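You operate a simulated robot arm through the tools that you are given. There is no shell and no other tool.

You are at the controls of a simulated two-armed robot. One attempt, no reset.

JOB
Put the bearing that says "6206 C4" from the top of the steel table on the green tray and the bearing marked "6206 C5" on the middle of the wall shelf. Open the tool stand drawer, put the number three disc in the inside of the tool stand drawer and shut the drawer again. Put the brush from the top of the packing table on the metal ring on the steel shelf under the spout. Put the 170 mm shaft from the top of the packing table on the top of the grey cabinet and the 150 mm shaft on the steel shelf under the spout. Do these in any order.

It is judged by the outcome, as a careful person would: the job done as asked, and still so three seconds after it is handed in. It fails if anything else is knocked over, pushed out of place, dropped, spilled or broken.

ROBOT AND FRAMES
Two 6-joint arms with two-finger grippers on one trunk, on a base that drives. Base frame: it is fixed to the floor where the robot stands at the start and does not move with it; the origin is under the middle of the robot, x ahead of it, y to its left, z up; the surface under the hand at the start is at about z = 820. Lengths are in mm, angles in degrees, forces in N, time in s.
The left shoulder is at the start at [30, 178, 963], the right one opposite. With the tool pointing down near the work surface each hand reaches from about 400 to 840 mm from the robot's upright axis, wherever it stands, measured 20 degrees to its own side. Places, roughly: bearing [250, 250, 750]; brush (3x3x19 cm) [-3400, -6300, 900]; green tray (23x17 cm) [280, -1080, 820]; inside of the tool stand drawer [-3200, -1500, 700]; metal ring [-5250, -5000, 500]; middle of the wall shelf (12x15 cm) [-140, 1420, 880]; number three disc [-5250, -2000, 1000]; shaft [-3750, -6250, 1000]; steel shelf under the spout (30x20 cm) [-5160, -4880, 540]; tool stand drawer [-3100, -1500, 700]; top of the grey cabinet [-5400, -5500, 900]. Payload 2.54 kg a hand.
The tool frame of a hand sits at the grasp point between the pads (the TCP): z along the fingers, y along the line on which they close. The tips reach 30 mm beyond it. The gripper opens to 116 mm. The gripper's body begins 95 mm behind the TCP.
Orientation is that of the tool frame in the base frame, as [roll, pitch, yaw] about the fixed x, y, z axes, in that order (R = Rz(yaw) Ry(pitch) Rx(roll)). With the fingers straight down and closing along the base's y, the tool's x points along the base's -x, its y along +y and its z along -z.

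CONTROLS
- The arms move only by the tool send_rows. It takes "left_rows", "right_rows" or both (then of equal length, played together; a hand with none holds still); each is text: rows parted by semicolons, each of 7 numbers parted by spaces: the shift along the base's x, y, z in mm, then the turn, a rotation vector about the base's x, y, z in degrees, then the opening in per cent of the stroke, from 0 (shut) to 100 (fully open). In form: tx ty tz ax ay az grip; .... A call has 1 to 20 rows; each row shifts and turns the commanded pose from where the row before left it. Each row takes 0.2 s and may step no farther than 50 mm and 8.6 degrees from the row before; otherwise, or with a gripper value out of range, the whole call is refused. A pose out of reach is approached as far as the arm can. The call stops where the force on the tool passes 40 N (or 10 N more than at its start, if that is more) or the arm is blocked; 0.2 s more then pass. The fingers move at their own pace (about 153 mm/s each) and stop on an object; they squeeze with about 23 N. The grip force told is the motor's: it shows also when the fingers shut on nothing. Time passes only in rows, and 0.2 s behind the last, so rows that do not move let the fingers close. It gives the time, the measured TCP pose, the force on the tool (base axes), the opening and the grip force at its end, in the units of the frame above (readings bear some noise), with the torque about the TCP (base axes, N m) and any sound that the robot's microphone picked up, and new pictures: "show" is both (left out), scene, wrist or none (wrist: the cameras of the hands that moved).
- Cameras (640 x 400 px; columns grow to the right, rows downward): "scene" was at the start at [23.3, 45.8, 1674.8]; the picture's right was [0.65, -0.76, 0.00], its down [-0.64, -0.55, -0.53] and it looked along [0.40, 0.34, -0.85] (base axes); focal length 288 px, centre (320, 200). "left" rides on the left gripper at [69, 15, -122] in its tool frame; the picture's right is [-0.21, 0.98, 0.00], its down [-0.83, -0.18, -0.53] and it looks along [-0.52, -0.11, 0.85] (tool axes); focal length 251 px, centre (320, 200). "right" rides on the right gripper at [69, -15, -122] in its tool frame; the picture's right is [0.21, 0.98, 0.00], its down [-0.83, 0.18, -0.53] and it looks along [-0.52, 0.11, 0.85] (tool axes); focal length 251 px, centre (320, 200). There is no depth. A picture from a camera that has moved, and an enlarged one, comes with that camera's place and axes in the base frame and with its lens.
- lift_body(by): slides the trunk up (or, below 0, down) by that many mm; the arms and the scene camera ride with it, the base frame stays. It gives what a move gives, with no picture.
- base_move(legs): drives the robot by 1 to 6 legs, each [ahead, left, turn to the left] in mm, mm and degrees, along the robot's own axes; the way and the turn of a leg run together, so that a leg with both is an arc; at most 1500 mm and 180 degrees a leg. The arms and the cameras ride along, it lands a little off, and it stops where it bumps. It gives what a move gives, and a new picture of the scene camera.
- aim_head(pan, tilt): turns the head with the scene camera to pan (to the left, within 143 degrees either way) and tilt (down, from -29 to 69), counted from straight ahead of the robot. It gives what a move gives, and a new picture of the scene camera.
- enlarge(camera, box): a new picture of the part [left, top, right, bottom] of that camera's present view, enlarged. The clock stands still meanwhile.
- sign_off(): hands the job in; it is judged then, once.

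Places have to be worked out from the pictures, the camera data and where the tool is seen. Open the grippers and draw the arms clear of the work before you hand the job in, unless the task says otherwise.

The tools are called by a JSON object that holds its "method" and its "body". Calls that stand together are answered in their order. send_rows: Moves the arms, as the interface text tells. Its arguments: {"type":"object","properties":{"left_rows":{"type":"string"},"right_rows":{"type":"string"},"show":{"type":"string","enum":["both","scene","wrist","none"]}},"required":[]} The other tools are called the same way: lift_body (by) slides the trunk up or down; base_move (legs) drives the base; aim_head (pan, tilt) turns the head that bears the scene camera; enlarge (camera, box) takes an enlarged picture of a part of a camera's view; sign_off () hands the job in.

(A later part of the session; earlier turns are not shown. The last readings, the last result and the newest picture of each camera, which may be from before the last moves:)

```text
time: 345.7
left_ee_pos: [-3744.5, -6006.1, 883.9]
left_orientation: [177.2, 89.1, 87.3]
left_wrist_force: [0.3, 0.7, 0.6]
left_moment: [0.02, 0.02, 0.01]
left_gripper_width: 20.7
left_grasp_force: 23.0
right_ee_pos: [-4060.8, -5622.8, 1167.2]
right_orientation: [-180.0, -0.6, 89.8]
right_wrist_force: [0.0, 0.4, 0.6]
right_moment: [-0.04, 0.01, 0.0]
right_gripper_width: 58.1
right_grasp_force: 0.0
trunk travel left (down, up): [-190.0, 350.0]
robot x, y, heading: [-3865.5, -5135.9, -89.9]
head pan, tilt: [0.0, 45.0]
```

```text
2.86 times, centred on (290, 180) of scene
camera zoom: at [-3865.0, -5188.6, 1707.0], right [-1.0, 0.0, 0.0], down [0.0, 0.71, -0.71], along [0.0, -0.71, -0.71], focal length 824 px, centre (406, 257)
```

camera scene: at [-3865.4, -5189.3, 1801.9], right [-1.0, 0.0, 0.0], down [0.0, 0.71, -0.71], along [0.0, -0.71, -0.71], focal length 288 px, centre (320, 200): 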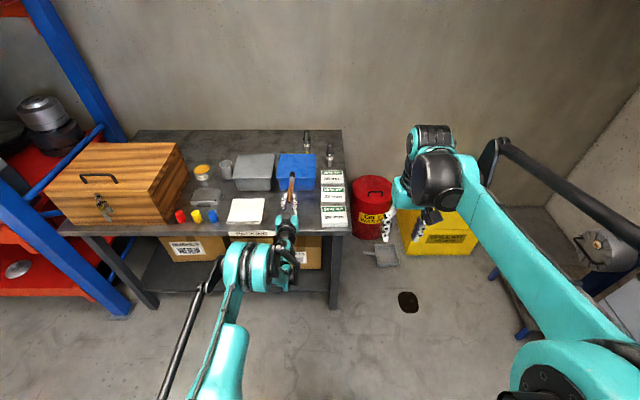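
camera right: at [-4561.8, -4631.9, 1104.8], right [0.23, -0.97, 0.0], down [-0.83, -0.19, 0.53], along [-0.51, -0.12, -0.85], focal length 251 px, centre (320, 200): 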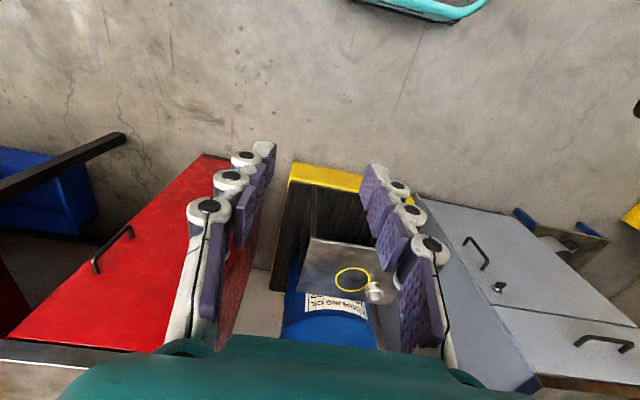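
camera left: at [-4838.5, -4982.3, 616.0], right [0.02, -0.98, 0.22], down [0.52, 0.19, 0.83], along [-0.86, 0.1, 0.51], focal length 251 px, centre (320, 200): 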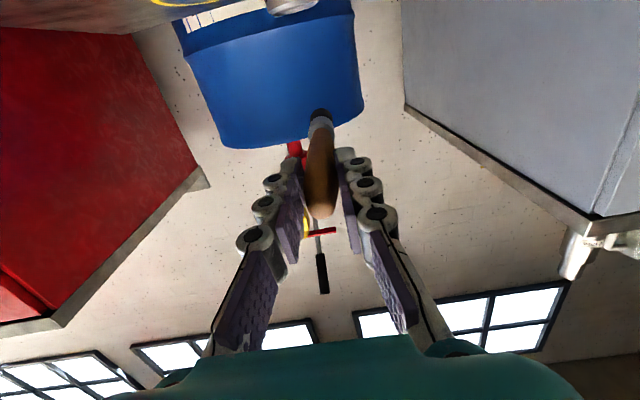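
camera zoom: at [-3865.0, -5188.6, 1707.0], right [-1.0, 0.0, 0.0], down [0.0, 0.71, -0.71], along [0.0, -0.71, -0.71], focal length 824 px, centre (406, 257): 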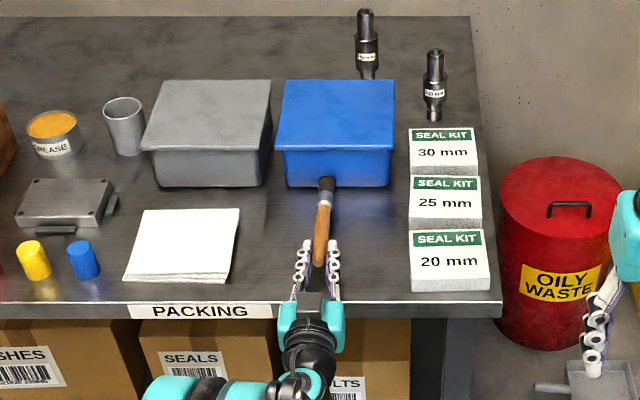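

The brush is parallel to the table about 20 mm above it, with its tip ~24 mm short of the blue box. I lower the trunk in small steps.

{"method": "lift_body", "body": {"by": -14}}

{"method": "lift_body", "body": {"by": -4}}

{"method": "lift_body", "body": {"by": -3}}

```text
time: 346.3
left_ee_pos: [-3744.5, -6005.7, 869.8]
left_orientation: [177.2, 89.2, 87.4]
left_wrist_force: [-0.7, 0.4, 1.0]
left_moment: [0.03, -0.01, 0.0]
left_gripper_width: 20.9
left_grasp_force: 22.7
right_ee_pos: [-4061.6, -5622.8, 1153.0]
right_orientation: [179.9, -0.7, 89.7]
right_wrist_force: [-0.2, -0.1, 0.6]
right_moment: [-0.01, 0.01, 0.02]
right_gripper_width: 58.1
right_grasp_force: 0.1
trunk travel left (down, up): [-176.0, 364.0]
robot x, y, heading: [-3862.9, -5139.0, -89.9]
head pan, tilt: [0.0, 45.0]
```

```text
time: 346.8
left_ee_pos: [-3744.4, -6006.8, 867.0]
left_orientation: [177.2, 89.1, 87.3]
left_wrist_force: [-0.7, 0.4, -0.6]
left_moment: [0.05, -0.04, 0.01]
left_gripper_width: 20.6
left_grasp_force: 23.1
right_ee_pos: [-4061.9, -5622.8, 1148.9]
right_orientation: [180.0, -0.7, 89.7]
right_wrist_force: [0.0, 0.2, -0.2]
right_moment: [0.01, -0.03, -0.01]
right_gripper_width: 58.2
right_grasp_force: 0.1
trunk travel left (down, up): [-172.0, 368.0]
robot x, y, heading: [-3864.6, -5138.8, -89.9]
head pan, tilt: [0.0, 45.0]
```

```text
time: 347.4
left_ee_pos: [-3744.1, -6006.9, 864.1]
left_orientation: [177.3, 89.1, 87.3]
left_wrist_force: [0.7, -0.6, -0.2]
left_moment: [0.04, 0.0, -0.01]
left_gripper_width: 20.7
left_grasp_force: 23.2
right_ee_pos: [-4061.3, -5622.8, 1145.9]
right_orientation: [-180.0, -0.7, 89.8]
right_wrist_force: [-0.1, -0.5, -0.1]
right_moment: [0.02, 0.0, 0.0]
right_gripper_width: 57.9
right_grasp_force: 0.0
trunk travel left (down, up): [-169.0, 371.0]
robot x, y, heading: [-3868.3, -5140.0, -90.2]
head pan, tilt: [0.0, 45.0]
```

{"method": "lift_body", "body": {"by": -2}}

{"method": "lift_body", "body": {"by": -2}}

{"method": "send_rows", "body": {"left_rows": "0 0 0 0 0 0 0", "show": "both"}}

```text
time: 347.9
left_ee_pos: [-3745.5, -6006.3, 861.7]
left_orientation: [176.9, 89.1, 86.8]
left_wrist_force: [-0.6, -0.5, 2.8]
left_moment: [-0.56, 0.04, -0.07]
left_gripper_width: 20.7
left_grasp_force: 22.7
right_ee_pos: [-4060.6, -5622.5, 1143.1]
right_orientation: [180.0, -0.6, 89.7]
right_wrist_force: [0.6, -0.7, 0.6]
right_moment: [-0.04, -0.02, 0.0]
right_gripper_width: 57.8
right_grasp_force: 0.1
trunk travel left (down, up): [-167.0, 373.0]
robot x, y, heading: [-3865.4, -5139.9, -90.4]
head pan, tilt: [0.0, 45.0]
```

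```text
time: 348.4
left_ee_pos: [-3744.5, -6006.9, 861.7]
left_orientation: [175.1, 89.1, 85.0]
left_wrist_force: [0.4, -14.6, 26.4]
left_moment: [-0.88, 0.15, 0.12]
left_gripper_width: 21.0
left_grasp_force: 22.7
right_ee_pos: [-4062.0, -5623.2, 1142.8]
right_orientation: [180.0, -0.7, 89.7]
right_wrist_force: [0.2, -0.2, -0.5]
right_moment: [-0.04, -0.02, 0.02]
right_gripper_width: 58.0
right_grasp_force: 0.0
trunk travel left (down, up): [-165.0, 375.0]
robot x, y, heading: [-3865.2, -5139.2, -90.0]
head pan, tilt: [0.0, 45.0]
```

```text
time: 348.8
left_ee_pos: [-3744.5, -6006.6, 861.1]
left_orientation: [175.1, 89.2, 85.2]
left_wrist_force: [0.9, -17.7, 31.1]
left_moment: [-1.09, 0.24, 0.16]
left_gripper_width: 20.9
left_grasp_force: 23.1
right_ee_pos: [-4061.4, -5620.1, 1142.6]
right_orientation: [180.0, -0.7, 89.8]
right_wrist_force: [-1.3, 0.5, 0.1]
right_moment: [0.02, 0.0, 0.01]
right_gripper_width: 57.9
right_grasp_force: 0.0
trunk travel left (down, up): [-165.0, 375.0]
robot x, y, heading: [-3863.4, -5137.6, -90.0]
head pan, tilt: [0.0, 45.0]
camera scene: at [-3865.6, -5186.4, 1682.2], right [-1.0, 0.0, 0.0], down [0.0, 0.71, -0.71], along [0.0, -0.71, -0.71], focal length 288 px, centre (320, 200)
camera left: at [-3728.9, -5882.5, 796.0], right [0.98, 0.0, 0.22], down [-0.18, 0.52, 0.83], along [-0.12, -0.85, 0.51], focal length 251 px, centre (320, 200)
```

scene: 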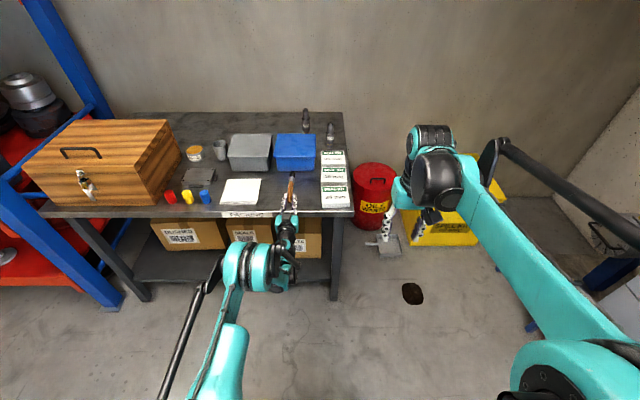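
left: 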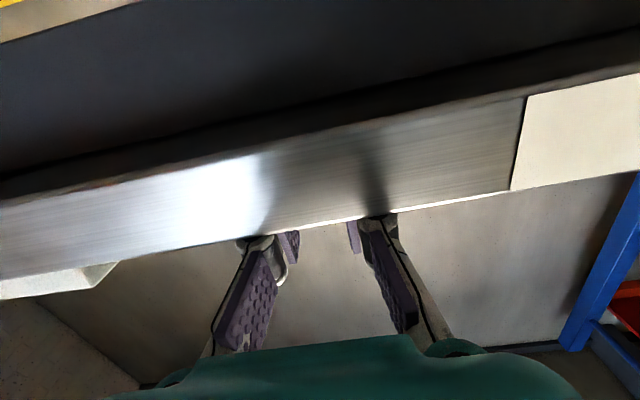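

Contact is made (31 N near the tips). I relieve it by raising the trunk 2 mm, then open the hand gently to leave the brush lying.

{"method": "lift_body", "body": {"by": 2.5}}

{"method": "send_rows", "body": {"left_rows": "0 0 0 0 0 0 25; 0 0 0 0 0 0 35; 0 0 0 0 0 0 45; 0 0 0 0 0 0 45", "show": "scene"}}

{"method": "enlarge", "body": {"camera": "scene", "box": [230, 120, 350, 240]}}

```text
time: 349.3
left_ee_pos: [-3745.1, -6005.5, 862.1]
left_orientation: [176.8, 89.2, 86.8]
left_wrist_force: [0.1, -0.5, 6.1]
left_moment: [-0.28, 0.06, -0.01]
left_gripper_width: 20.8
left_grasp_force: 23.1
right_ee_pos: [-4061.6, -5620.9, 1142.8]
right_orientation: [180.0, -0.7, 89.7]
right_wrist_force: [-0.5, -0.1, 0.7]
right_moment: [0.02, 0.01, 0.02]
right_gripper_width: 58.0
right_grasp_force: 0.1
trunk travel left (down, up): [-168.0, 373.0]
robot x, y, heading: [-3867.8, -5136.9, -90.1]
head pan, tilt: [0.0, 45.0]
```

```text
time: 350.3
left_ee_pos: [-3744.8, -6005.4, 861.7]
left_orientation: [177.1, 89.0, 87.2]
left_wrist_force: [-0.3, -0.5, -0.1]
left_moment: [-0.02, -0.03, 0.0]
left_gripper_width: 52.3
left_grasp_force: 0.1
right_ee_pos: [-4061.1, -5622.9, 1142.9]
right_orientation: [179.9, -0.7, 89.8]
right_wrist_force: [0.0, -0.6, 0.2]
right_moment: [-0.02, -0.01, 0.0]
right_gripper_width: 58.1
right_grasp_force: 0.1
trunk travel left (down, up): [-168.0, 373.0]
robot x, y, heading: [-3869.6, -5136.4, -89.9]
head pan, tilt: [0.0, 45.0]
camera scene: at [-3865.0, -5189.0, 1684.4], right [-1.0, 0.0, 0.0], down [0.0, 0.71, -0.71], along [0.0, -0.71, -0.71], focal length 288 px, centre (320, 200)
```

scene: 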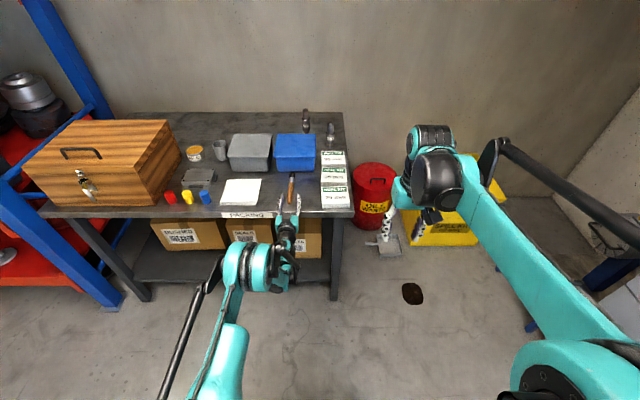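

```text
3.33 times, centred on (290, 180) of scene
camera zoom: at [-3865.0, -5189.0, 1684.4], right [-1.0, 0.0, 0.0], down [0.0, 0.71, -0.71], along [0.0, -0.71, -0.71], focal length 961 px, centre (420, 267)
```

zoom: 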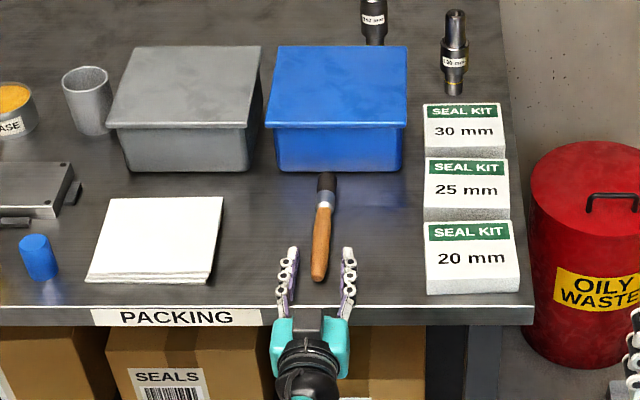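

The brush now lies flat on the table, from about y −5993 (handle end) to −6187 (bristle tip) at x ≈ −3742. I back the open hand straight off it.

{"method": "base_move", "body": {"legs": [[-260, 0, 0]]}}

{"method": "lift_body", "body": {"by": 100}}

{"method": "send_rows", "body": {"left_rows": "8.7 15 15 8.2 0 0 45; 8.7 20 20 8.2 0 0 45; 8.7 32 20 8.2 0 0 45; 8.7 32 20 8.2 0 0 45; 8.7 32 20 8.2 0 0 45; 8.7 32 20 8.2 0 0 45; 8.7 32 20 8.2 0 0 45; 8.7 32 20 8.2 0 0 45; 8.7 32 10 8.2 0 0 45; 8.7 32 10 8.2 0 0 45; 8.7 32 10 7.5 0 0 45; 0 0 0 0 0 0 45", "show": "scene"}}

```text
time: 351.2
left_ee_pos: [-3744.9, -5984.8, 864.0]
left_orientation: [-179.1, 89.1, 91.0]
left_wrist_force: [-0.3, 0.4, 0.9]
left_moment: [0.04, 0.0, 0.0]
left_gripper_width: 52.0
left_grasp_force: 0.0
right_ee_pos: [-4060.6, -5598.7, 1144.1]
right_orientation: [-180.0, -0.6, 89.6]
right_wrist_force: [-0.8, 0.5, 0.4]
right_moment: [0.0, -0.01, 0.03]
right_gripper_width: 57.8
right_grasp_force: 0.0
trunk travel left (down, up): [-168.0, 373.0]
robot x, y, heading: [-3862.1, -5111.3, -90.0]
head pan, tilt: [0.0, 45.0]
stopped in leg 1: the force on the tool passed its limit at 233 N (the readings are from after the stop); the commanded pose is now the measured one
camera scene: at [-3864.9, -5164.7, 1684.3], right [-1.0, 0.0, 0.0], down [0.0, 0.71, -0.71], along [0.0, -0.71, -0.71], focal length 288 px, centre (320, 200)
```

scene: 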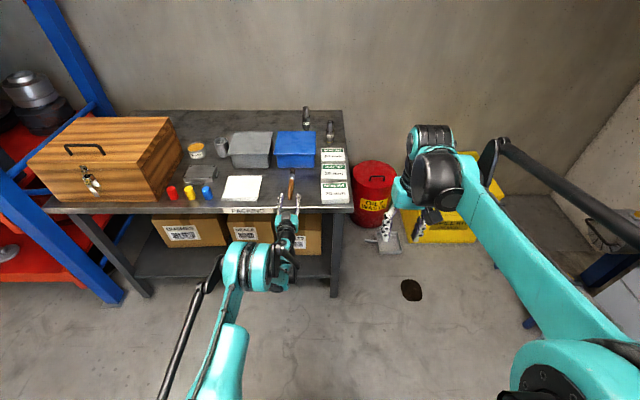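

```text
time: 352.5
left_ee_pos: [-3743.0, -5983.8, 962.6]
left_orientation: [-179.4, 89.1, 90.7]
left_wrist_force: [0.6, 0.0, -1.1]
left_moment: [0.0, 0.01, 0.0]
left_gripper_width: 52.4
left_grasp_force: 0.1
right_ee_pos: [-4062.4, -5598.8, 1243.5]
right_orientation: [180.0, -0.7, 89.7]
right_wrist_force: [0.3, 0.5, -0.4]
right_moment: [0.01, 0.01, 0.01]
right_gripper_width: 57.9
right_grasp_force: 0.1
trunk travel left (down, up): [-268.0, 272.0]
robot x, y, heading: [-3867.6, -5117.7, -90.4]
head pan, tilt: [0.0, 45.0]
```

```text
time: 355.1
left_ee_pos: [-3647.6, -5666.9, 1146.0]
left_orientation: [179.9, -0.6, 90.0]
left_wrist_force: [0.3, -0.1, 0.1]
left_moment: [0.04, -0.01, -0.01]
left_gripper_width: 52.3
left_grasp_force: 0.1
left hand out of reach, approached as far as the arm can: row 1
right_ee_pos: [-4062.7, -5600.0, 1243.9]
right_orientation: [-179.8, -0.7, 89.7]
right_wrist_force: [0.1, 0.6, -0.1]
right_moment: [0.0, 0.04, 0.0]
right_gripper_width: 58.0
right_grasp_force: 0.0
trunk travel left (down, up): [-268.0, 272.0]
robot x, y, heading: [-3863.2, -5114.0, -90.3]
head pan, tilt: [0.0, 45.0]
camera scene: at [-3865.3, -5166.0, 1784.3], right [-1.0, 0.0, 0.0], down [0.0, 0.71, -0.71], along [0.0, -0.71, -0.71], focal length 288 px, centre (320, 200)
```

scene: 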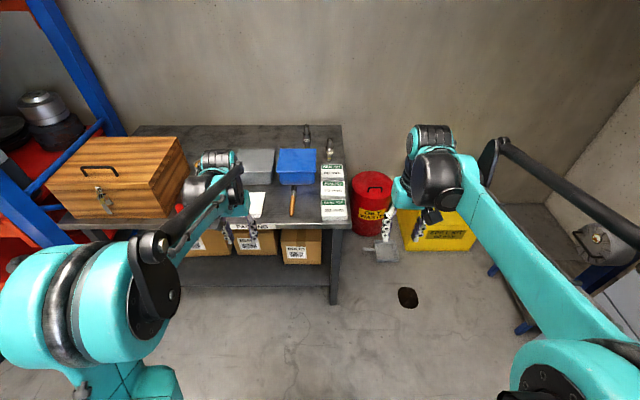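

The retreat was stopped by a hard catch (fingers against the table edge), after which I lifted clear. I check the table and its items for any displacement.

{"method": "enlarge", "body": {"camera": "scene", "box": [180, 110, 380, 250]}}

```text
2.86 times, centred on (280, 180) of scene
camera zoom: at [-3865.3, -5166.0, 1784.3], right [-1.0, 0.0, 0.0], down [0.0, 0.71, -0.71], along [0.0, -0.71, -0.71], focal length 824 px, centre (434, 257)
```

zoom: 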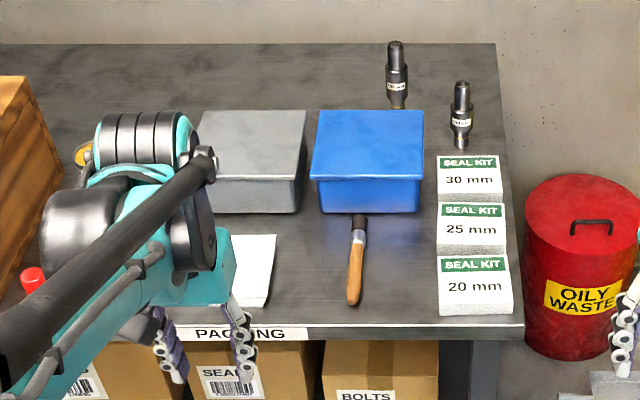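

Table and items are where they were (table corner and brush unchanged within 3 mm). I restore the trunk height and drive forward to re-grip the brush from above.

{"method": "lift_body", "body": {"by": -93}}

{"method": "base_move", "body": {"legs": [[385, 0, 0]]}}

{"method": "send_rows", "body": {"left_rows": "-30 -10 0 0 0 0 50; -30 -10 0 0 0 0 50; -30 -15 0 0 0 0 50; 0 0 0 0 0 0 50", "show": "both"}}

```text
time: 356.4
left_ee_pos: [-3646.0, -5666.6, 1052.9]
left_orientation: [179.8, -0.4, 90.0]
left_wrist_force: [-0.8, 0.3, 0.2]
left_moment: [-0.02, -0.01, 0.03]
left_gripper_width: 52.2
left_grasp_force: 0.0
right_ee_pos: [-4061.8, -5599.0, 1151.8]
right_orientation: [179.9, -0.6, 89.6]
right_wrist_force: [-0.6, 0.2, -0.8]
right_moment: [-0.01, 0.02, 0.0]
right_gripper_width: 58.1
right_grasp_force: 0.0
trunk travel left (down, up): [-175.0, 366.0]
robot x, y, heading: [-3867.2, -5116.9, -90.1]
head pan, tilt: [0.0, 45.0]
```

```text
time: 358.8
left_ee_pos: [-3647.2, -6050.7, 1052.8]
left_orientation: [179.9, -0.4, 90.0]
left_wrist_force: [1.8, -0.7, 0.5]
left_moment: [0.0, 0.01, 0.0]
left_gripper_width: 52.3
left_grasp_force: 0.1
right_ee_pos: [-4063.0, -5984.0, 1149.9]
right_orientation: [180.0, -0.7, 89.6]
right_wrist_force: [-0.6, -0.1, 0.3]
right_moment: [0.02, 0.0, -0.04]
right_gripper_width: 58.1
right_grasp_force: 0.0
trunk travel left (down, up): [-175.0, 366.0]
robot x, y, heading: [-3865.7, -5498.2, -90.0]
head pan, tilt: [0.0, 45.0]
camera scene: at [-3865.5, -5550.3, 1691.3], right [-1.0, 0.0, 0.0], down [0.0, 0.71, -0.71], along [0.0, -0.71, -0.71], focal length 288 px, centre (320, 200)
```

scene: 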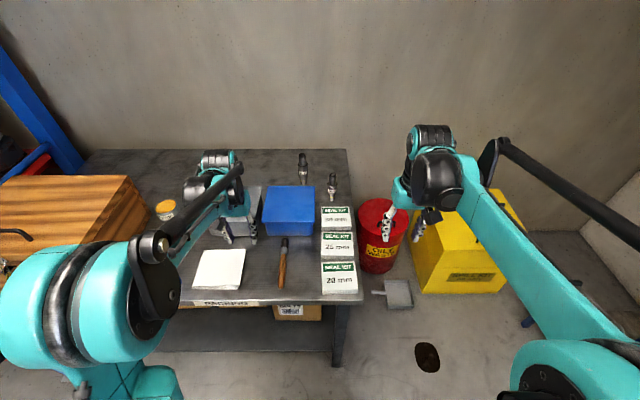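

```text
time: 359.8
left_ee_pos: [-3737.2, -6084.2, 1053.6]
left_orientation: [180.0, -0.4, 89.9]
left_wrist_force: [0.1, -0.3, 0.7]
left_moment: [-0.05, 0.04, 0.01]
left_gripper_width: 58.5
left_grasp_force: 0.0
right_ee_pos: [-4061.1, -5982.4, 1150.8]
right_orientation: [180.0, -0.6, 89.6]
right_wrist_force: [0.6, -0.2, 0.8]
right_moment: [-0.02, 0.01, 0.02]
right_gripper_width: 57.9
right_grasp_force: 0.0
trunk travel left (down, up): [-175.0, 366.0]
robot x, y, heading: [-3864.8, -5495.3, -90.3]
head pan, tilt: [0.0, 45.0]
camera scene: at [-3864.6, -5548.6, 1691.4], right [-1.0, 0.0, 0.0], down [0.0, 0.71, -0.71], along [0.0, -0.71, -0.71], focal length 288 px, centre (320, 200)
camera left: at [-3722.1, -6016.4, 1177.2], right [0.98, -0.21, 0.0], down [-0.18, -0.83, 0.53], along [-0.11, -0.52, -0.85], focal length 251 px, centre (320, 200)
```

scene: 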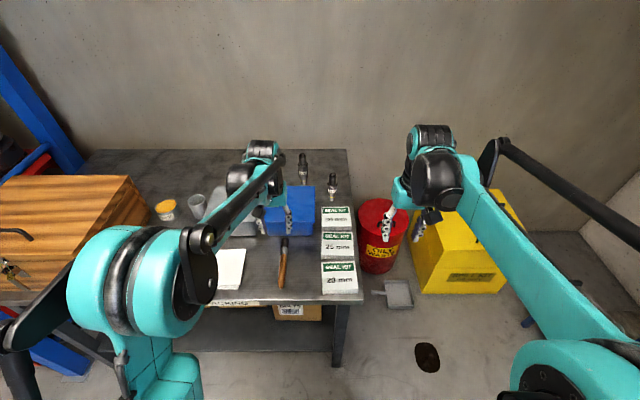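
left: 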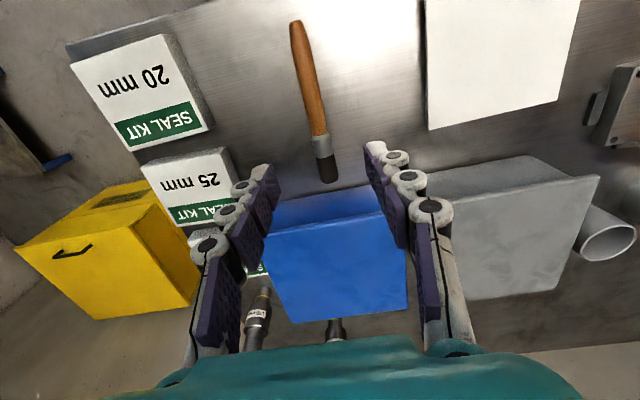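

The brush lies along y, x ≈ −3743, from y −5995 to −6180; I'll grip near its balance point at y ≈ −6092. I lower the left hand over it.

{"method": "send_rows", "body": {"left_rows": "-6 -8 -40 0 0 0 50; 0 0 -45 0 0 0 50; 0 0 -45 0 0 0 50; 0 0 -20 0 0 0 50; 0 0 0 0 0 0 50", "show": "wrist"}}

```text
time: 361.0
left_ee_pos: [-3744.4, -6091.8, 901.9]
left_orientation: [179.8, -0.4, 90.0]
left_wrist_force: [0.6, -0.5, -0.1]
left_moment: [0.0, -0.01, -0.02]
left_gripper_width: 58.0
left_grasp_force: 0.0
right_ee_pos: [-4063.5, -5982.8, 1151.0]
right_orientation: [-180.0, -0.7, 89.7]
right_wrist_force: [-0.3, -0.1, -0.2]
right_moment: [0.03, 0.0, 0.01]
right_gripper_width: 57.9
right_grasp_force: 0.1
trunk travel left (down, up): [-175.0, 366.0]
robot x, y, heading: [-3869.6, -5500.7, -89.8]
head pan, tilt: [0.0, 45.0]
camera left: at [-3728.5, -6024.1, 1026.6], right [0.98, -0.21, 0.0], down [-0.18, -0.83, 0.53], along [-0.11, -0.51, -0.85], focal length 251 px, centre (320, 200)
```

left: 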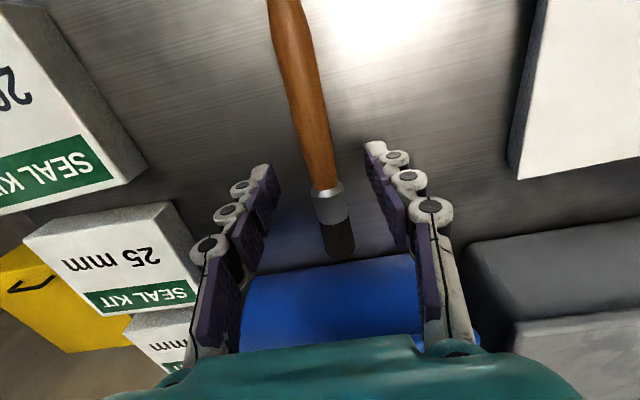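

The tool axis meets the handle about 23 mm before the ferrule — right at the balance point. I lower the last 21 mm and close.

{"method": "send_rows", "body": {"left_rows": "0 0 -10 0 0 0 50; 0 0 -7 0 0 0 50; 0 0 -4 0 0 0 50; 0 0 0 0 0 0 50", "show": "none"}}

{"method": "send_rows", "body": {"left_rows": "0 0 0 0 0 0 0; 0 0 0 0 0 0 0; 0 0 0 0 0 0 0; 0 0 0 0 0 0 0", "show": "wrist"}}

```text
time: 362.0
left_ee_pos: [-3743.9, -6093.1, 881.6]
left_orientation: [179.9, -0.4, 90.0]
left_wrist_force: [0.3, 0.8, -0.4]
left_moment: [0.0, 0.03, 0.0]
left_gripper_width: 57.9
left_grasp_force: 0.1
right_ee_pos: [-4062.4, -5983.2, 1150.0]
right_orientation: [-180.0, -0.6, 89.6]
right_wrist_force: [-0.6, -0.2, -0.2]
right_moment: [-0.02, -0.02, 0.04]
right_gripper_width: 57.9
right_grasp_force: 0.0
trunk travel left (down, up): [-175.0, 366.0]
robot x, y, heading: [-3864.4, -5500.5, -90.0]
head pan, tilt: [0.0, 45.0]
```

```text
time: 363.0
left_ee_pos: [-3743.0, -6093.8, 881.6]
left_orientation: [179.9, -0.4, 90.0]
left_wrist_force: [0.1, -0.3, -0.1]
left_moment: [0.04, -0.01, -0.02]
left_gripper_width: 19.2
left_grasp_force: 23.4
right_ee_pos: [-4062.8, -5984.5, 1150.3]
right_orientation: [179.9, -0.6, 89.6]
right_wrist_force: [0.0, -0.3, 0.0]
right_moment: [0.02, -0.01, -0.01]
right_gripper_width: 58.1
right_grasp_force: 0.1
trunk travel left (down, up): [-175.0, 366.0]
robot x, y, heading: [-3865.2, -5498.5, -90.1]
head pan, tilt: [0.0, 45.0]
camera left: at [-3728.0, -6024.9, 1006.2], right [0.98, -0.21, 0.0], down [-0.18, -0.83, 0.53], along [-0.11, -0.51, -0.85], focal length 251 px, centre (320, 200)
```

left: 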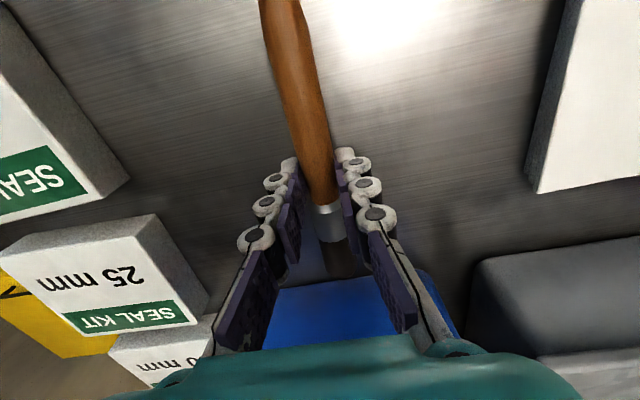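

The brush is gripped across its handle (19 mm) just behind the ferrule. I lift it and bring the left hand back toward its carrying place.

{"method": "send_rows", "body": {"left_rows": "0 0 20 0 0 0 0; 0 0 40 0 0 0 0; 0 0 45 0 0 0 0; 0 0 45 0 0 0 0; 0 0 45 0 0 0 0; 30 20 20 0 0 0 0; 40 25 0 0 0 0 0; 40 25 0 0 0 0 0; 0 0 0 0 0 0 0", "show": "both"}}

```text
time: 365.0
left_ee_pos: [-3633.6, -6024.0, 1095.6]
left_orientation: [179.9, -0.5, 90.1]
left_wrist_force: [-0.6, 0.2, -0.4]
left_moment: [0.06, -0.06, 0.04]
left_gripper_width: 19.4
left_grasp_force: 22.9
right_ee_pos: [-4063.0, -5983.6, 1150.0]
right_orientation: [-180.0, -0.7, 89.7]
right_wrist_force: [0.4, 0.5, -0.6]
right_moment: [0.03, -0.01, -0.01]
right_gripper_width: 57.9
right_grasp_force: 0.0
trunk travel left (down, up): [-175.0, 366.0]
robot x, y, heading: [-3870.0, -5501.0, -90.2]
head pan, tilt: [0.0, 45.0]
camera scene: at [-3866.5, -5550.2, 1691.3], right [-1.0, 0.0, 0.0], down [0.0, 0.71, -0.71], along [0.0, -0.71, -0.71], focal length 288 px, centre (320, 200)
camera left: at [-3617.9, -5955.7, 1219.9], right [0.98, -0.22, 0.0], down [-0.18, -0.83, 0.53], along [-0.11, -0.51, -0.85], focal length 251 px, centre (320, 200)
```

scene: 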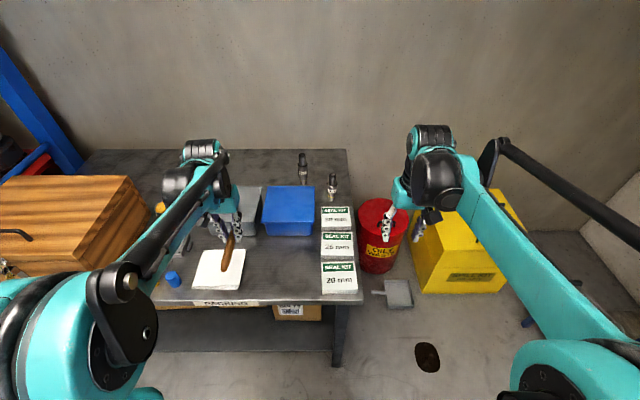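
left: 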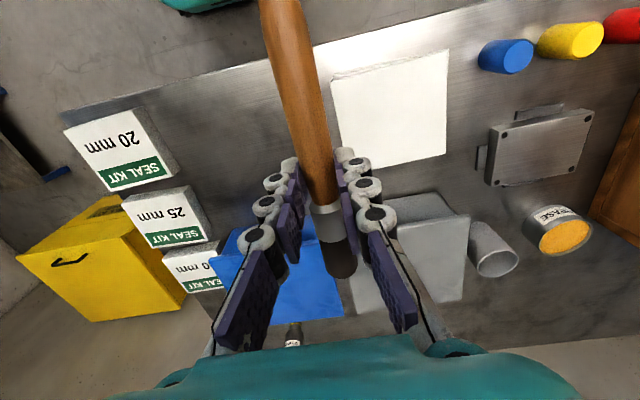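

The brush is held level in line with the hand. Now for the 150 mm shaft: I raise the left hand a bit and move the base to about (−3680, −5612).

{"method": "send_rows", "body": {"left_rows": "0 10 30 0 0 0 0; 0 10 30 0 0 0 0; 0 0 0 0 0 0 0", "show": "none"}}

{"method": "base_move", "body": {"legs": [[112, 188, 0]]}}

{"method": "send_rows", "body": {"right_rows": "15 -40 0 0 0 0 60; 15 -40 0 0 0 0 60; 15 -40 0 0 0 0 60; 10 -30 0 0 0 0 60; 0 0 0 0 0 0 60", "show": "both"}}

```text
time: 365.8
left_ee_pos: [-3633.7, -6002.8, 1155.2]
left_orientation: [179.9, -0.6, 90.0]
left_wrist_force: [-0.6, -0.9, -0.7]
left_moment: [0.03, -0.03, -0.01]
left_gripper_width: 19.3
left_grasp_force: 22.7
right_ee_pos: [-4062.6, -5983.7, 1149.7]
right_orientation: [-180.0, -0.8, 89.6]
right_wrist_force: [0.0, 0.5, -0.1]
right_moment: [0.01, 0.01, 0.02]
right_gripper_width: 58.1
right_grasp_force: 0.0
trunk travel left (down, up): [-175.0, 366.0]
robot x, y, heading: [-3870.3, -5499.1, -90.0]
head pan, tilt: [0.0, 45.0]
```

```text
time: 367.5
left_ee_pos: [-3446.6, -6119.3, 1156.0]
left_orientation: [-180.0, -0.5, 89.9]
left_wrist_force: [-0.4, 0.5, 0.7]
left_moment: [0.04, 0.01, 0.0]
left_gripper_width: 19.2
left_grasp_force: 23.3
right_ee_pos: [-3875.3, -6098.2, 1150.4]
right_orientation: [-179.9, -0.7, 89.4]
right_wrist_force: [-0.4, -0.2, -0.4]
right_moment: [0.0, 0.02, -0.02]
right_gripper_width: 58.1
right_grasp_force: 0.0
trunk travel left (down, up): [-175.0, 366.0]
robot x, y, heading: [-3678.6, -5617.3, -90.3]
head pan, tilt: [0.0, 45.0]
camera scene: at [-3676.0, -5664.4, 1691.3], right [-1.0, 0.0, 0.0], down [0.0, 0.71, -0.71], along [0.0, -0.71, -0.71], focal length 288 px, centre (320, 200)
```

scene: 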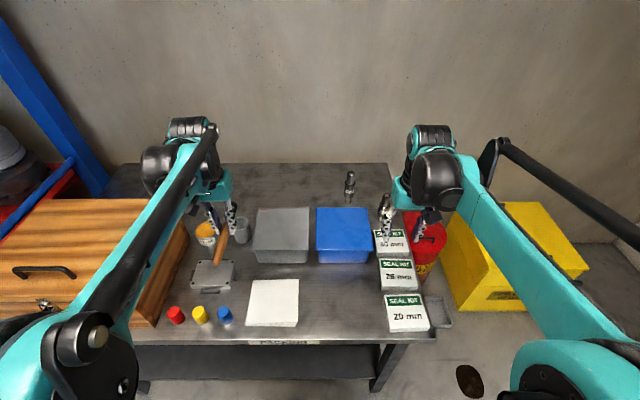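

```text
time: 368.7
left_ee_pos: [-3447.0, -6117.5, 1155.7]
left_orientation: [179.9, -0.5, 89.9]
left_wrist_force: [-0.8, 0.5, 0.1]
left_moment: [-0.03, 0.02, 0.0]
left_gripper_width: 19.5
left_grasp_force: 23.0
right_ee_pos: [-3819.7, -6245.7, 1151.1]
right_orientation: [179.9, -0.6, 89.5]
right_wrist_force: [0.0, 1.1, -0.3]
right_moment: [-0.01, -0.01, -0.01]
right_gripper_width: 69.5
right_grasp_force: 0.1
trunk travel left (down, up): [-175.0, 366.0]
robot x, y, heading: [-3675.9, -5610.3, -90.3]
head pan, tilt: [0.0, 45.0]
camera scene: at [-3677.6, -5662.5, 1691.4], right [-1.0, 0.0, 0.0], down [0.0, 0.71, -0.71], along [0.0, -0.71, -0.71], focal length 288 px, centre (320, 200)
camera right: at [-3835.9, -6177.3, 1275.6], right [0.98, 0.21, 0.0], down [0.17, -0.83, 0.52], along [0.11, -0.51, -0.85], focal length 251 px, centre (320, 200)
```

scene: 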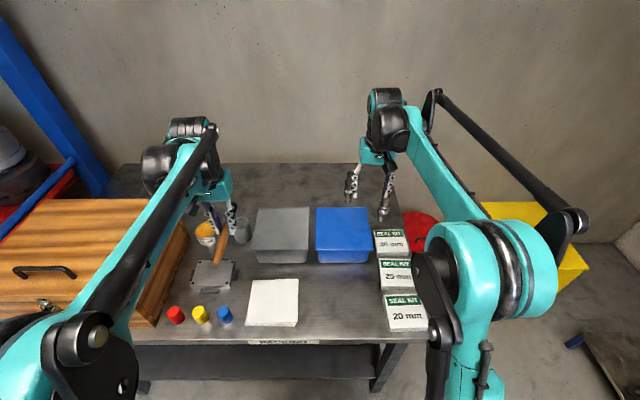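
right: 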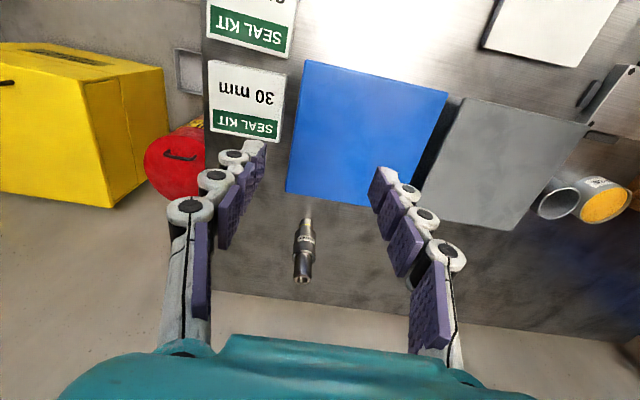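

The 150 mm shaft shows behind the blue box in the right wrist view. I zoom in to measure it.

{"method": "enlarge", "body": {"camera": "right", "box": [260, 190, 360, 300]}}

{"method": "enlarge", "body": {"camera": "scene", "box": [310, 140, 430, 260]}}

```text
3.64 times, centred on (310, 245) of right
camera zoom: at [-3835.9, -6177.3, 1275.6], right [0.98, 0.21, 0.0], down [0.17, -0.83, 0.52], along [0.11, -0.51, -0.85], focal length 914 px, centre (356, 36)
```

zoom: 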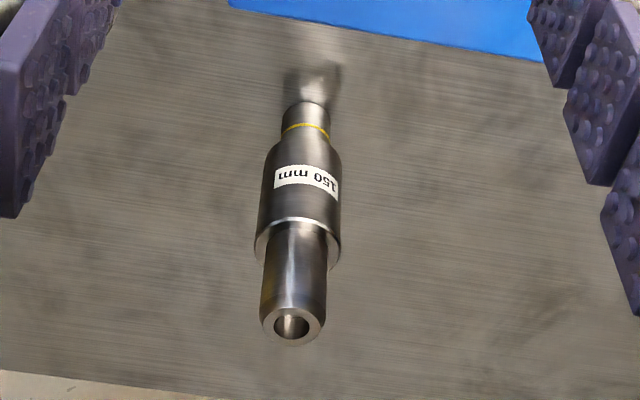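

```text
3.33 times, centred on (370, 200) of scene
camera zoom: at [-3677.6, -5662.5, 1691.4], right [-1.0, 0.0, 0.0], down [0.0, 0.71, -0.71], along [0.0, -0.71, -0.71], focal length 961 px, centre (153, 200)
```

zoom: 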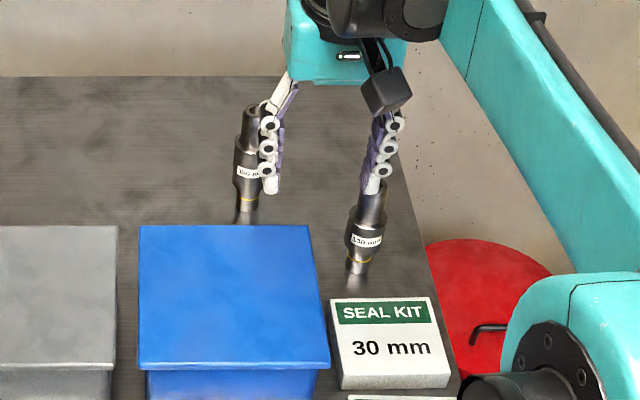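

The shaft stands at about [−3796, −6481], top ≈ 1010, behind the blue box. I raise the trunk 60 mm, tilt the right hand 40° forward and bring it to just above the shaft.

{"method": "lift_body", "body": {"by": 60}}

{"method": "send_rows", "body": {"right_rows": "0 0 -45 -8 0 0 60; 0 0 -45 -8 0 0 60; 0 0 -45 -8 0 0 60; 4 -40 -8 -8 0 0 60; 4 -40 -8 -8 0 0 60; 5 -40 0 0 0 0 60; 5 -40 0 0 0 0 60; 5 -40 0 0 0 0 60; 0 0 0 0 0 0 60", "show": "both"}}

```text
time: 369.7
left_ee_pos: [-3447.5, -6118.7, 1216.3]
left_orientation: [179.9, -0.5, 89.9]
left_wrist_force: [0.5, 0.6, -0.9]
left_moment: [0.0, 0.03, 0.0]
left_gripper_width: 19.4
left_grasp_force: 22.8
right_ee_pos: [-3820.6, -6245.3, 1211.6]
right_orientation: [179.9, -0.6, 89.5]
right_wrist_force: [0.0, -0.6, -1.1]
right_moment: [0.03, 0.01, 0.0]
right_gripper_width: 69.6
right_grasp_force: 0.1
trunk travel left (down, up): [-234.0, 306.0]
robot x, y, heading: [-3678.4, -5611.4, -90.2]
head pan, tilt: [0.0, 45.0]
```

```text
time: 371.7
left_ee_pos: [-3448.0, -6118.3, 1217.0]
left_orientation: [180.0, -0.4, 89.9]
left_wrist_force: [-0.8, 0.5, -0.3]
left_moment: [-0.03, 0.01, -0.04]
left_gripper_width: 19.3
left_grasp_force: 23.0
right_ee_pos: [-3798.7, -6444.0, 1060.6]
right_orientation: [179.5, 39.4, 89.4]
right_wrist_force: [0.8, -1.0, 0.3]
right_moment: [-0.02, 0.03, 0.01]
right_gripper_width: 69.6
right_grasp_force: 0.1
trunk travel left (down, up): [-234.0, 306.0]
robot x, y, heading: [-3675.9, -5610.5, -90.0]
head pan, tilt: [0.0, 45.0]
camera scene: at [-3677.4, -5662.3, 1751.4], right [-1.0, 0.0, 0.0], down [0.0, 0.71, -0.71], along [0.0, -0.71, -0.71], focal length 288 px, centre (320, 200)
camera right: at [-3815.1, -6312.8, 1111.8], right [0.98, 0.16, -0.13], down [0.17, -0.3, 0.94], along [0.11, -0.94, -0.32], focal length 251 px, centre (320, 200)
```

scene: 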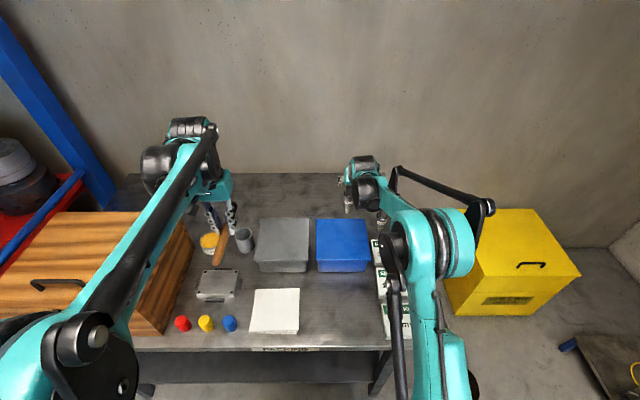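
right: 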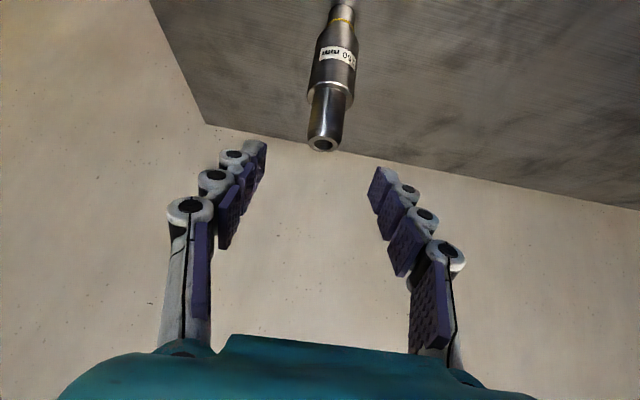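

The shaft top measures [−3800, −6481, 1009], its thick section spans about z 885–952, and the blue box top is only 930, so there's clearance. I move over and lower the open fingers around it.

{"method": "send_rows", "body": {"right_rows": "-1 -34 0 0 0 0 60; 0 0 -40 0 0 0 60; 0 0 -40 0 0 0 60; 0 0 -30 0 0 0 60; 0 0 0 0 0 0 60", "show": "both"}}

```text
time: 372.9
left_ee_pos: [-3447.1, -6118.9, 1216.0]
left_orientation: [179.9, -0.4, 90.0]
left_wrist_force: [0.6, -1.0, -0.1]
left_moment: [0.0, -0.01, 0.0]
left_gripper_width: 19.5
left_grasp_force: 22.8
right_ee_pos: [-3799.6, -6479.8, 950.6]
right_orientation: [179.5, 39.3, 89.4]
right_wrist_force: [-1.0, 0.1, -0.9]
right_moment: [-0.02, -0.01, -0.01]
right_gripper_width: 69.5
right_grasp_force: 0.1
trunk travel left (down, up): [-234.0, 306.0]
robot x, y, heading: [-3679.7, -5610.0, -90.2]
head pan, tilt: [0.0, 45.0]
camera scene: at [-3677.2, -5663.5, 1751.4], right [-1.0, 0.0, 0.0], down [0.0, 0.71, -0.71], along [0.0, -0.71, -0.71], focal length 288 px, centre (320, 200)
camera right: at [-3814.9, -6347.7, 1001.6], right [0.98, 0.16, -0.13], down [0.17, -0.3, 0.94], along [0.11, -0.94, -0.32], focal length 251 px, centre (320, 200)
```

scene: 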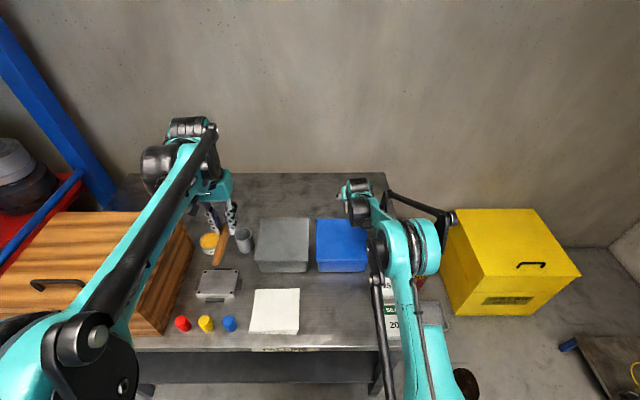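
right: 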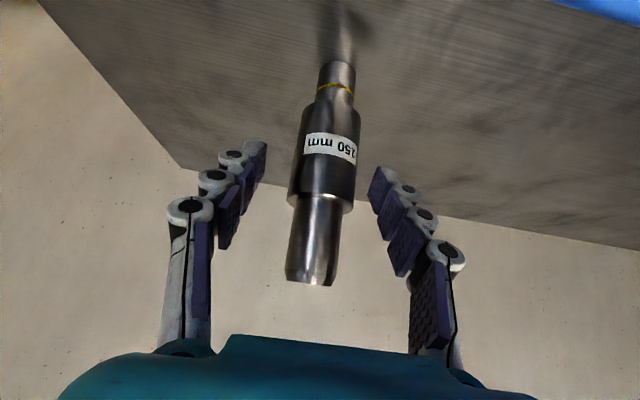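

The label reads 150 mm and the shaft is centred between the fingers. I go 16 mm lower and close on the thick section.

{"method": "send_rows", "body": {"right_rows": "0 0 -10 0 0 0 60; 0 0 -6 0 0 0 60; 0 0 0 0 0 0 60; 0 0 0 0 0 0 0; 0 0 0 0 0 0 0; 0 0 0 0 0 0 0; 0 0 0 0 0 0 0", "show": "wrist"}}

```text
time: 374.5
left_ee_pos: [-3447.3, -6118.4, 1215.4]
left_orientation: [-179.9, -0.5, 89.9]
left_wrist_force: [-0.6, 0.6, 0.2]
left_moment: [-0.03, 0.01, -0.02]
left_gripper_width: 19.3
left_grasp_force: 23.3
right_ee_pos: [-3797.9, -6479.5, 935.4]
right_orientation: [179.6, 39.4, 89.4]
right_wrist_force: [3.2, 0.3, 2.7]
right_moment: [-0.08, -0.18, 0.06]
right_gripper_width: 41.5
right_grasp_force: 22.9
trunk travel left (down, up): [-234.0, 306.0]
robot x, y, heading: [-3673.5, -5610.9, -90.4]
head pan, tilt: [0.0, 45.0]
camera right: at [-3812.9, -6348.4, 986.6], right [0.98, 0.16, -0.13], down [0.17, -0.3, 0.94], along [0.11, -0.94, -0.32], focal length 251 px, centre (320, 200)
```

right: 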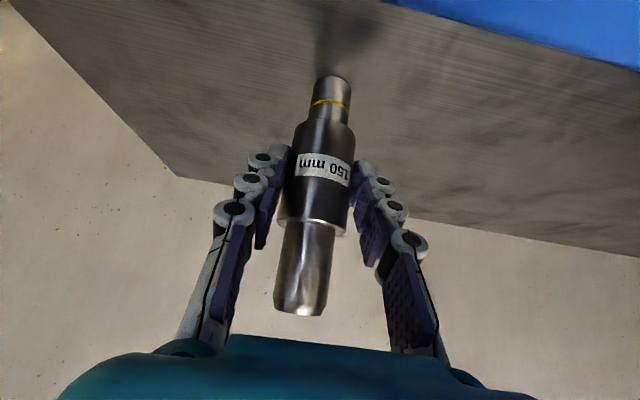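

Gripped (41.5 mm). I lift straight up, then bring the shaft back over the box toward me.

{"method": "send_rows", "body": {"right_rows": "0 0 10 0 0 0 0; 0 0 25 0 0 0 0; 0 0 35 0 0 0 0; 0 0 40 0 0 0 0; 0 0 40 0 0 0 0; 0 10 20 0 0 0 0; 0 0 0 0 0 0 0", "show": "both"}}

```text
time: 376.1
left_ee_pos: [-3447.1, -6120.4, 1213.0]
left_orientation: [179.9, -0.5, 89.9]
left_wrist_force: [-0.6, -0.9, -0.3]
left_moment: [0.05, -0.02, 0.0]
left_gripper_width: 19.4
left_grasp_force: 22.8
right_ee_pos: [-3797.8, -6469.9, 1101.0]
right_orientation: [179.6, 39.2, 89.4]
right_wrist_force: [0.0, 0.3, -9.8]
right_moment: [0.13, 0.01, 0.01]
right_gripper_width: 41.3
right_grasp_force: 22.5
trunk travel left (down, up): [-234.0, 306.0]
robot x, y, heading: [-3677.4, -5614.7, -90.1]
head pan, tilt: [0.0, 45.0]
camera scene: at [-3677.6, -5666.0, 1751.2], right [-1.0, 0.0, 0.0], down [0.0, 0.71, -0.71], along [0.0, -0.71, -0.71], focal length 288 px, centre (320, 200)
camera right: at [-3814.3, -6339.5, 1153.1], right [0.98, 0.16, -0.13], down [0.17, -0.3, 0.94], along [0.11, -0.94, -0.32], focal length 251 px, centre (320, 200)
```

scene: 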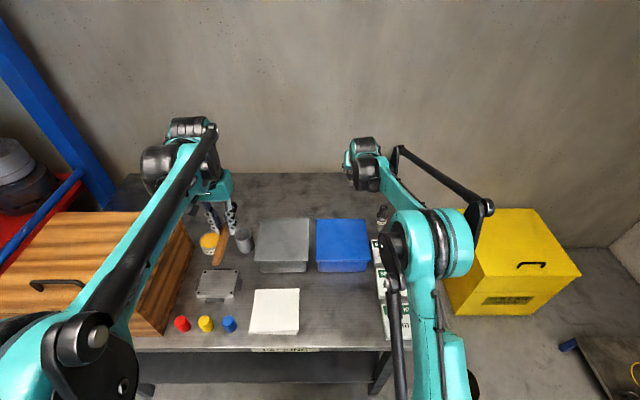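
right: 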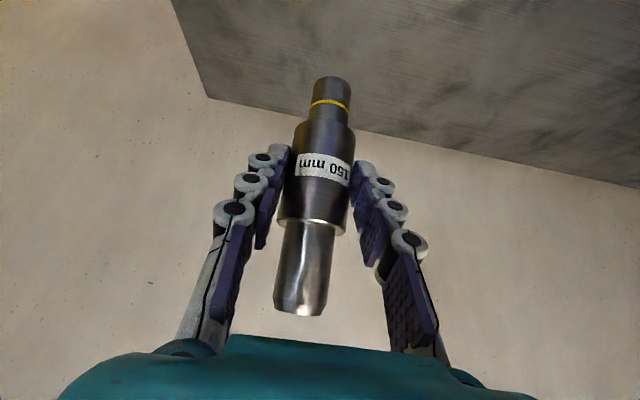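

The 150 mm shaft hangs upright in the right hand, brush level in the left. I back away from the table and draw the right hand in.

{"method": "base_move", "body": {"legs": [[-400, 0, 0]]}}

{"method": "send_rows", "body": {"right_rows": "-10 42 5 0 0 0 0; -10 42 5 0 0 0 0; -10 42 5 0 0 0 0; -10 42 5 0 0 0 0; -10 42 5 0 0 0 0; -10 42 5 0 0 0 0; 0 0 0 0 0 0 0", "show": "scene"}}

```text
time: 378.6
left_ee_pos: [-3446.9, -5718.0, 1216.9]
left_orientation: [179.8, -0.5, 89.8]
left_wrist_force: [0.5, 1.0, -0.2]
left_moment: [0.01, -0.05, 0.0]
left_gripper_width: 19.2
left_grasp_force: 23.1
right_ee_pos: [-3798.7, -6069.3, 1102.5]
right_orientation: [179.6, 39.3, 89.2]
right_wrist_force: [0.8, 0.3, -8.4]
right_moment: [0.15, -0.02, 0.0]
right_gripper_width: 41.2
right_grasp_force: 23.3
trunk travel left (down, up): [-234.0, 306.0]
robot x, y, heading: [-3676.2, -5214.9, -90.5]
head pan, tilt: [0.0, 45.0]
camera scene: at [-3675.8, -5264.5, 1751.3], right [-1.0, 0.01, 0.0], down [0.0, 0.71, -0.71], along [0.0, -0.71, -0.71], focal length 288 px, centre (320, 200)
```

scene: 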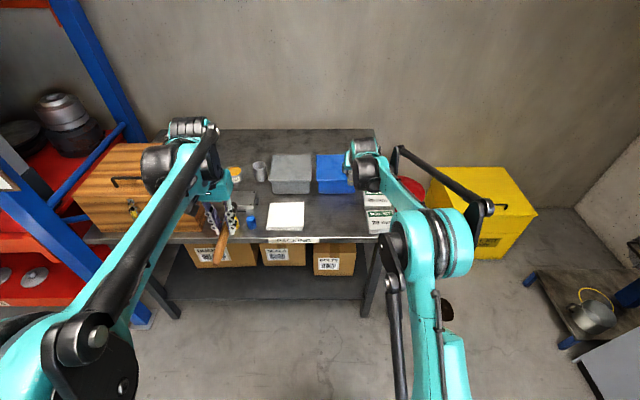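

```text
time: 380.2
left_ee_pos: [-3446.1, -5720.1, 1215.6]
left_orientation: [179.9, -0.6, 89.8]
left_wrist_force: [-0.6, 0.5, -0.4]
left_moment: [0.05, -0.01, -0.02]
left_gripper_width: 19.5
left_grasp_force: 22.8
right_ee_pos: [-3857.6, -5818.1, 1130.6]
right_orientation: [179.6, 39.1, 89.2]
right_wrist_force: [0.4, -0.9, -9.0]
right_moment: [0.15, 0.0, 0.0]
right_gripper_width: 41.2
right_grasp_force: 23.3
trunk travel left (down, up): [-234.0, 306.0]
robot x, y, heading: [-3673.9, -5212.0, -90.2]
head pan, tilt: [0.0, 45.0]
camera scene: at [-3675.6, -5267.1, 1751.2], right [-1.0, 0.01, 0.0], down [0.0, 0.71, -0.71], along [0.0, -0.71, -0.71], focal length 288 px, centre (320, 200)
```

scene: 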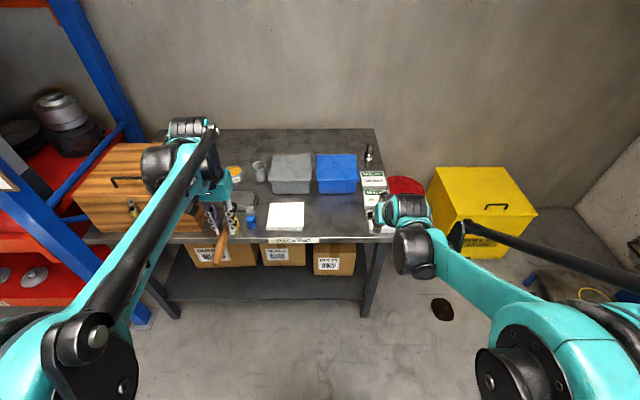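

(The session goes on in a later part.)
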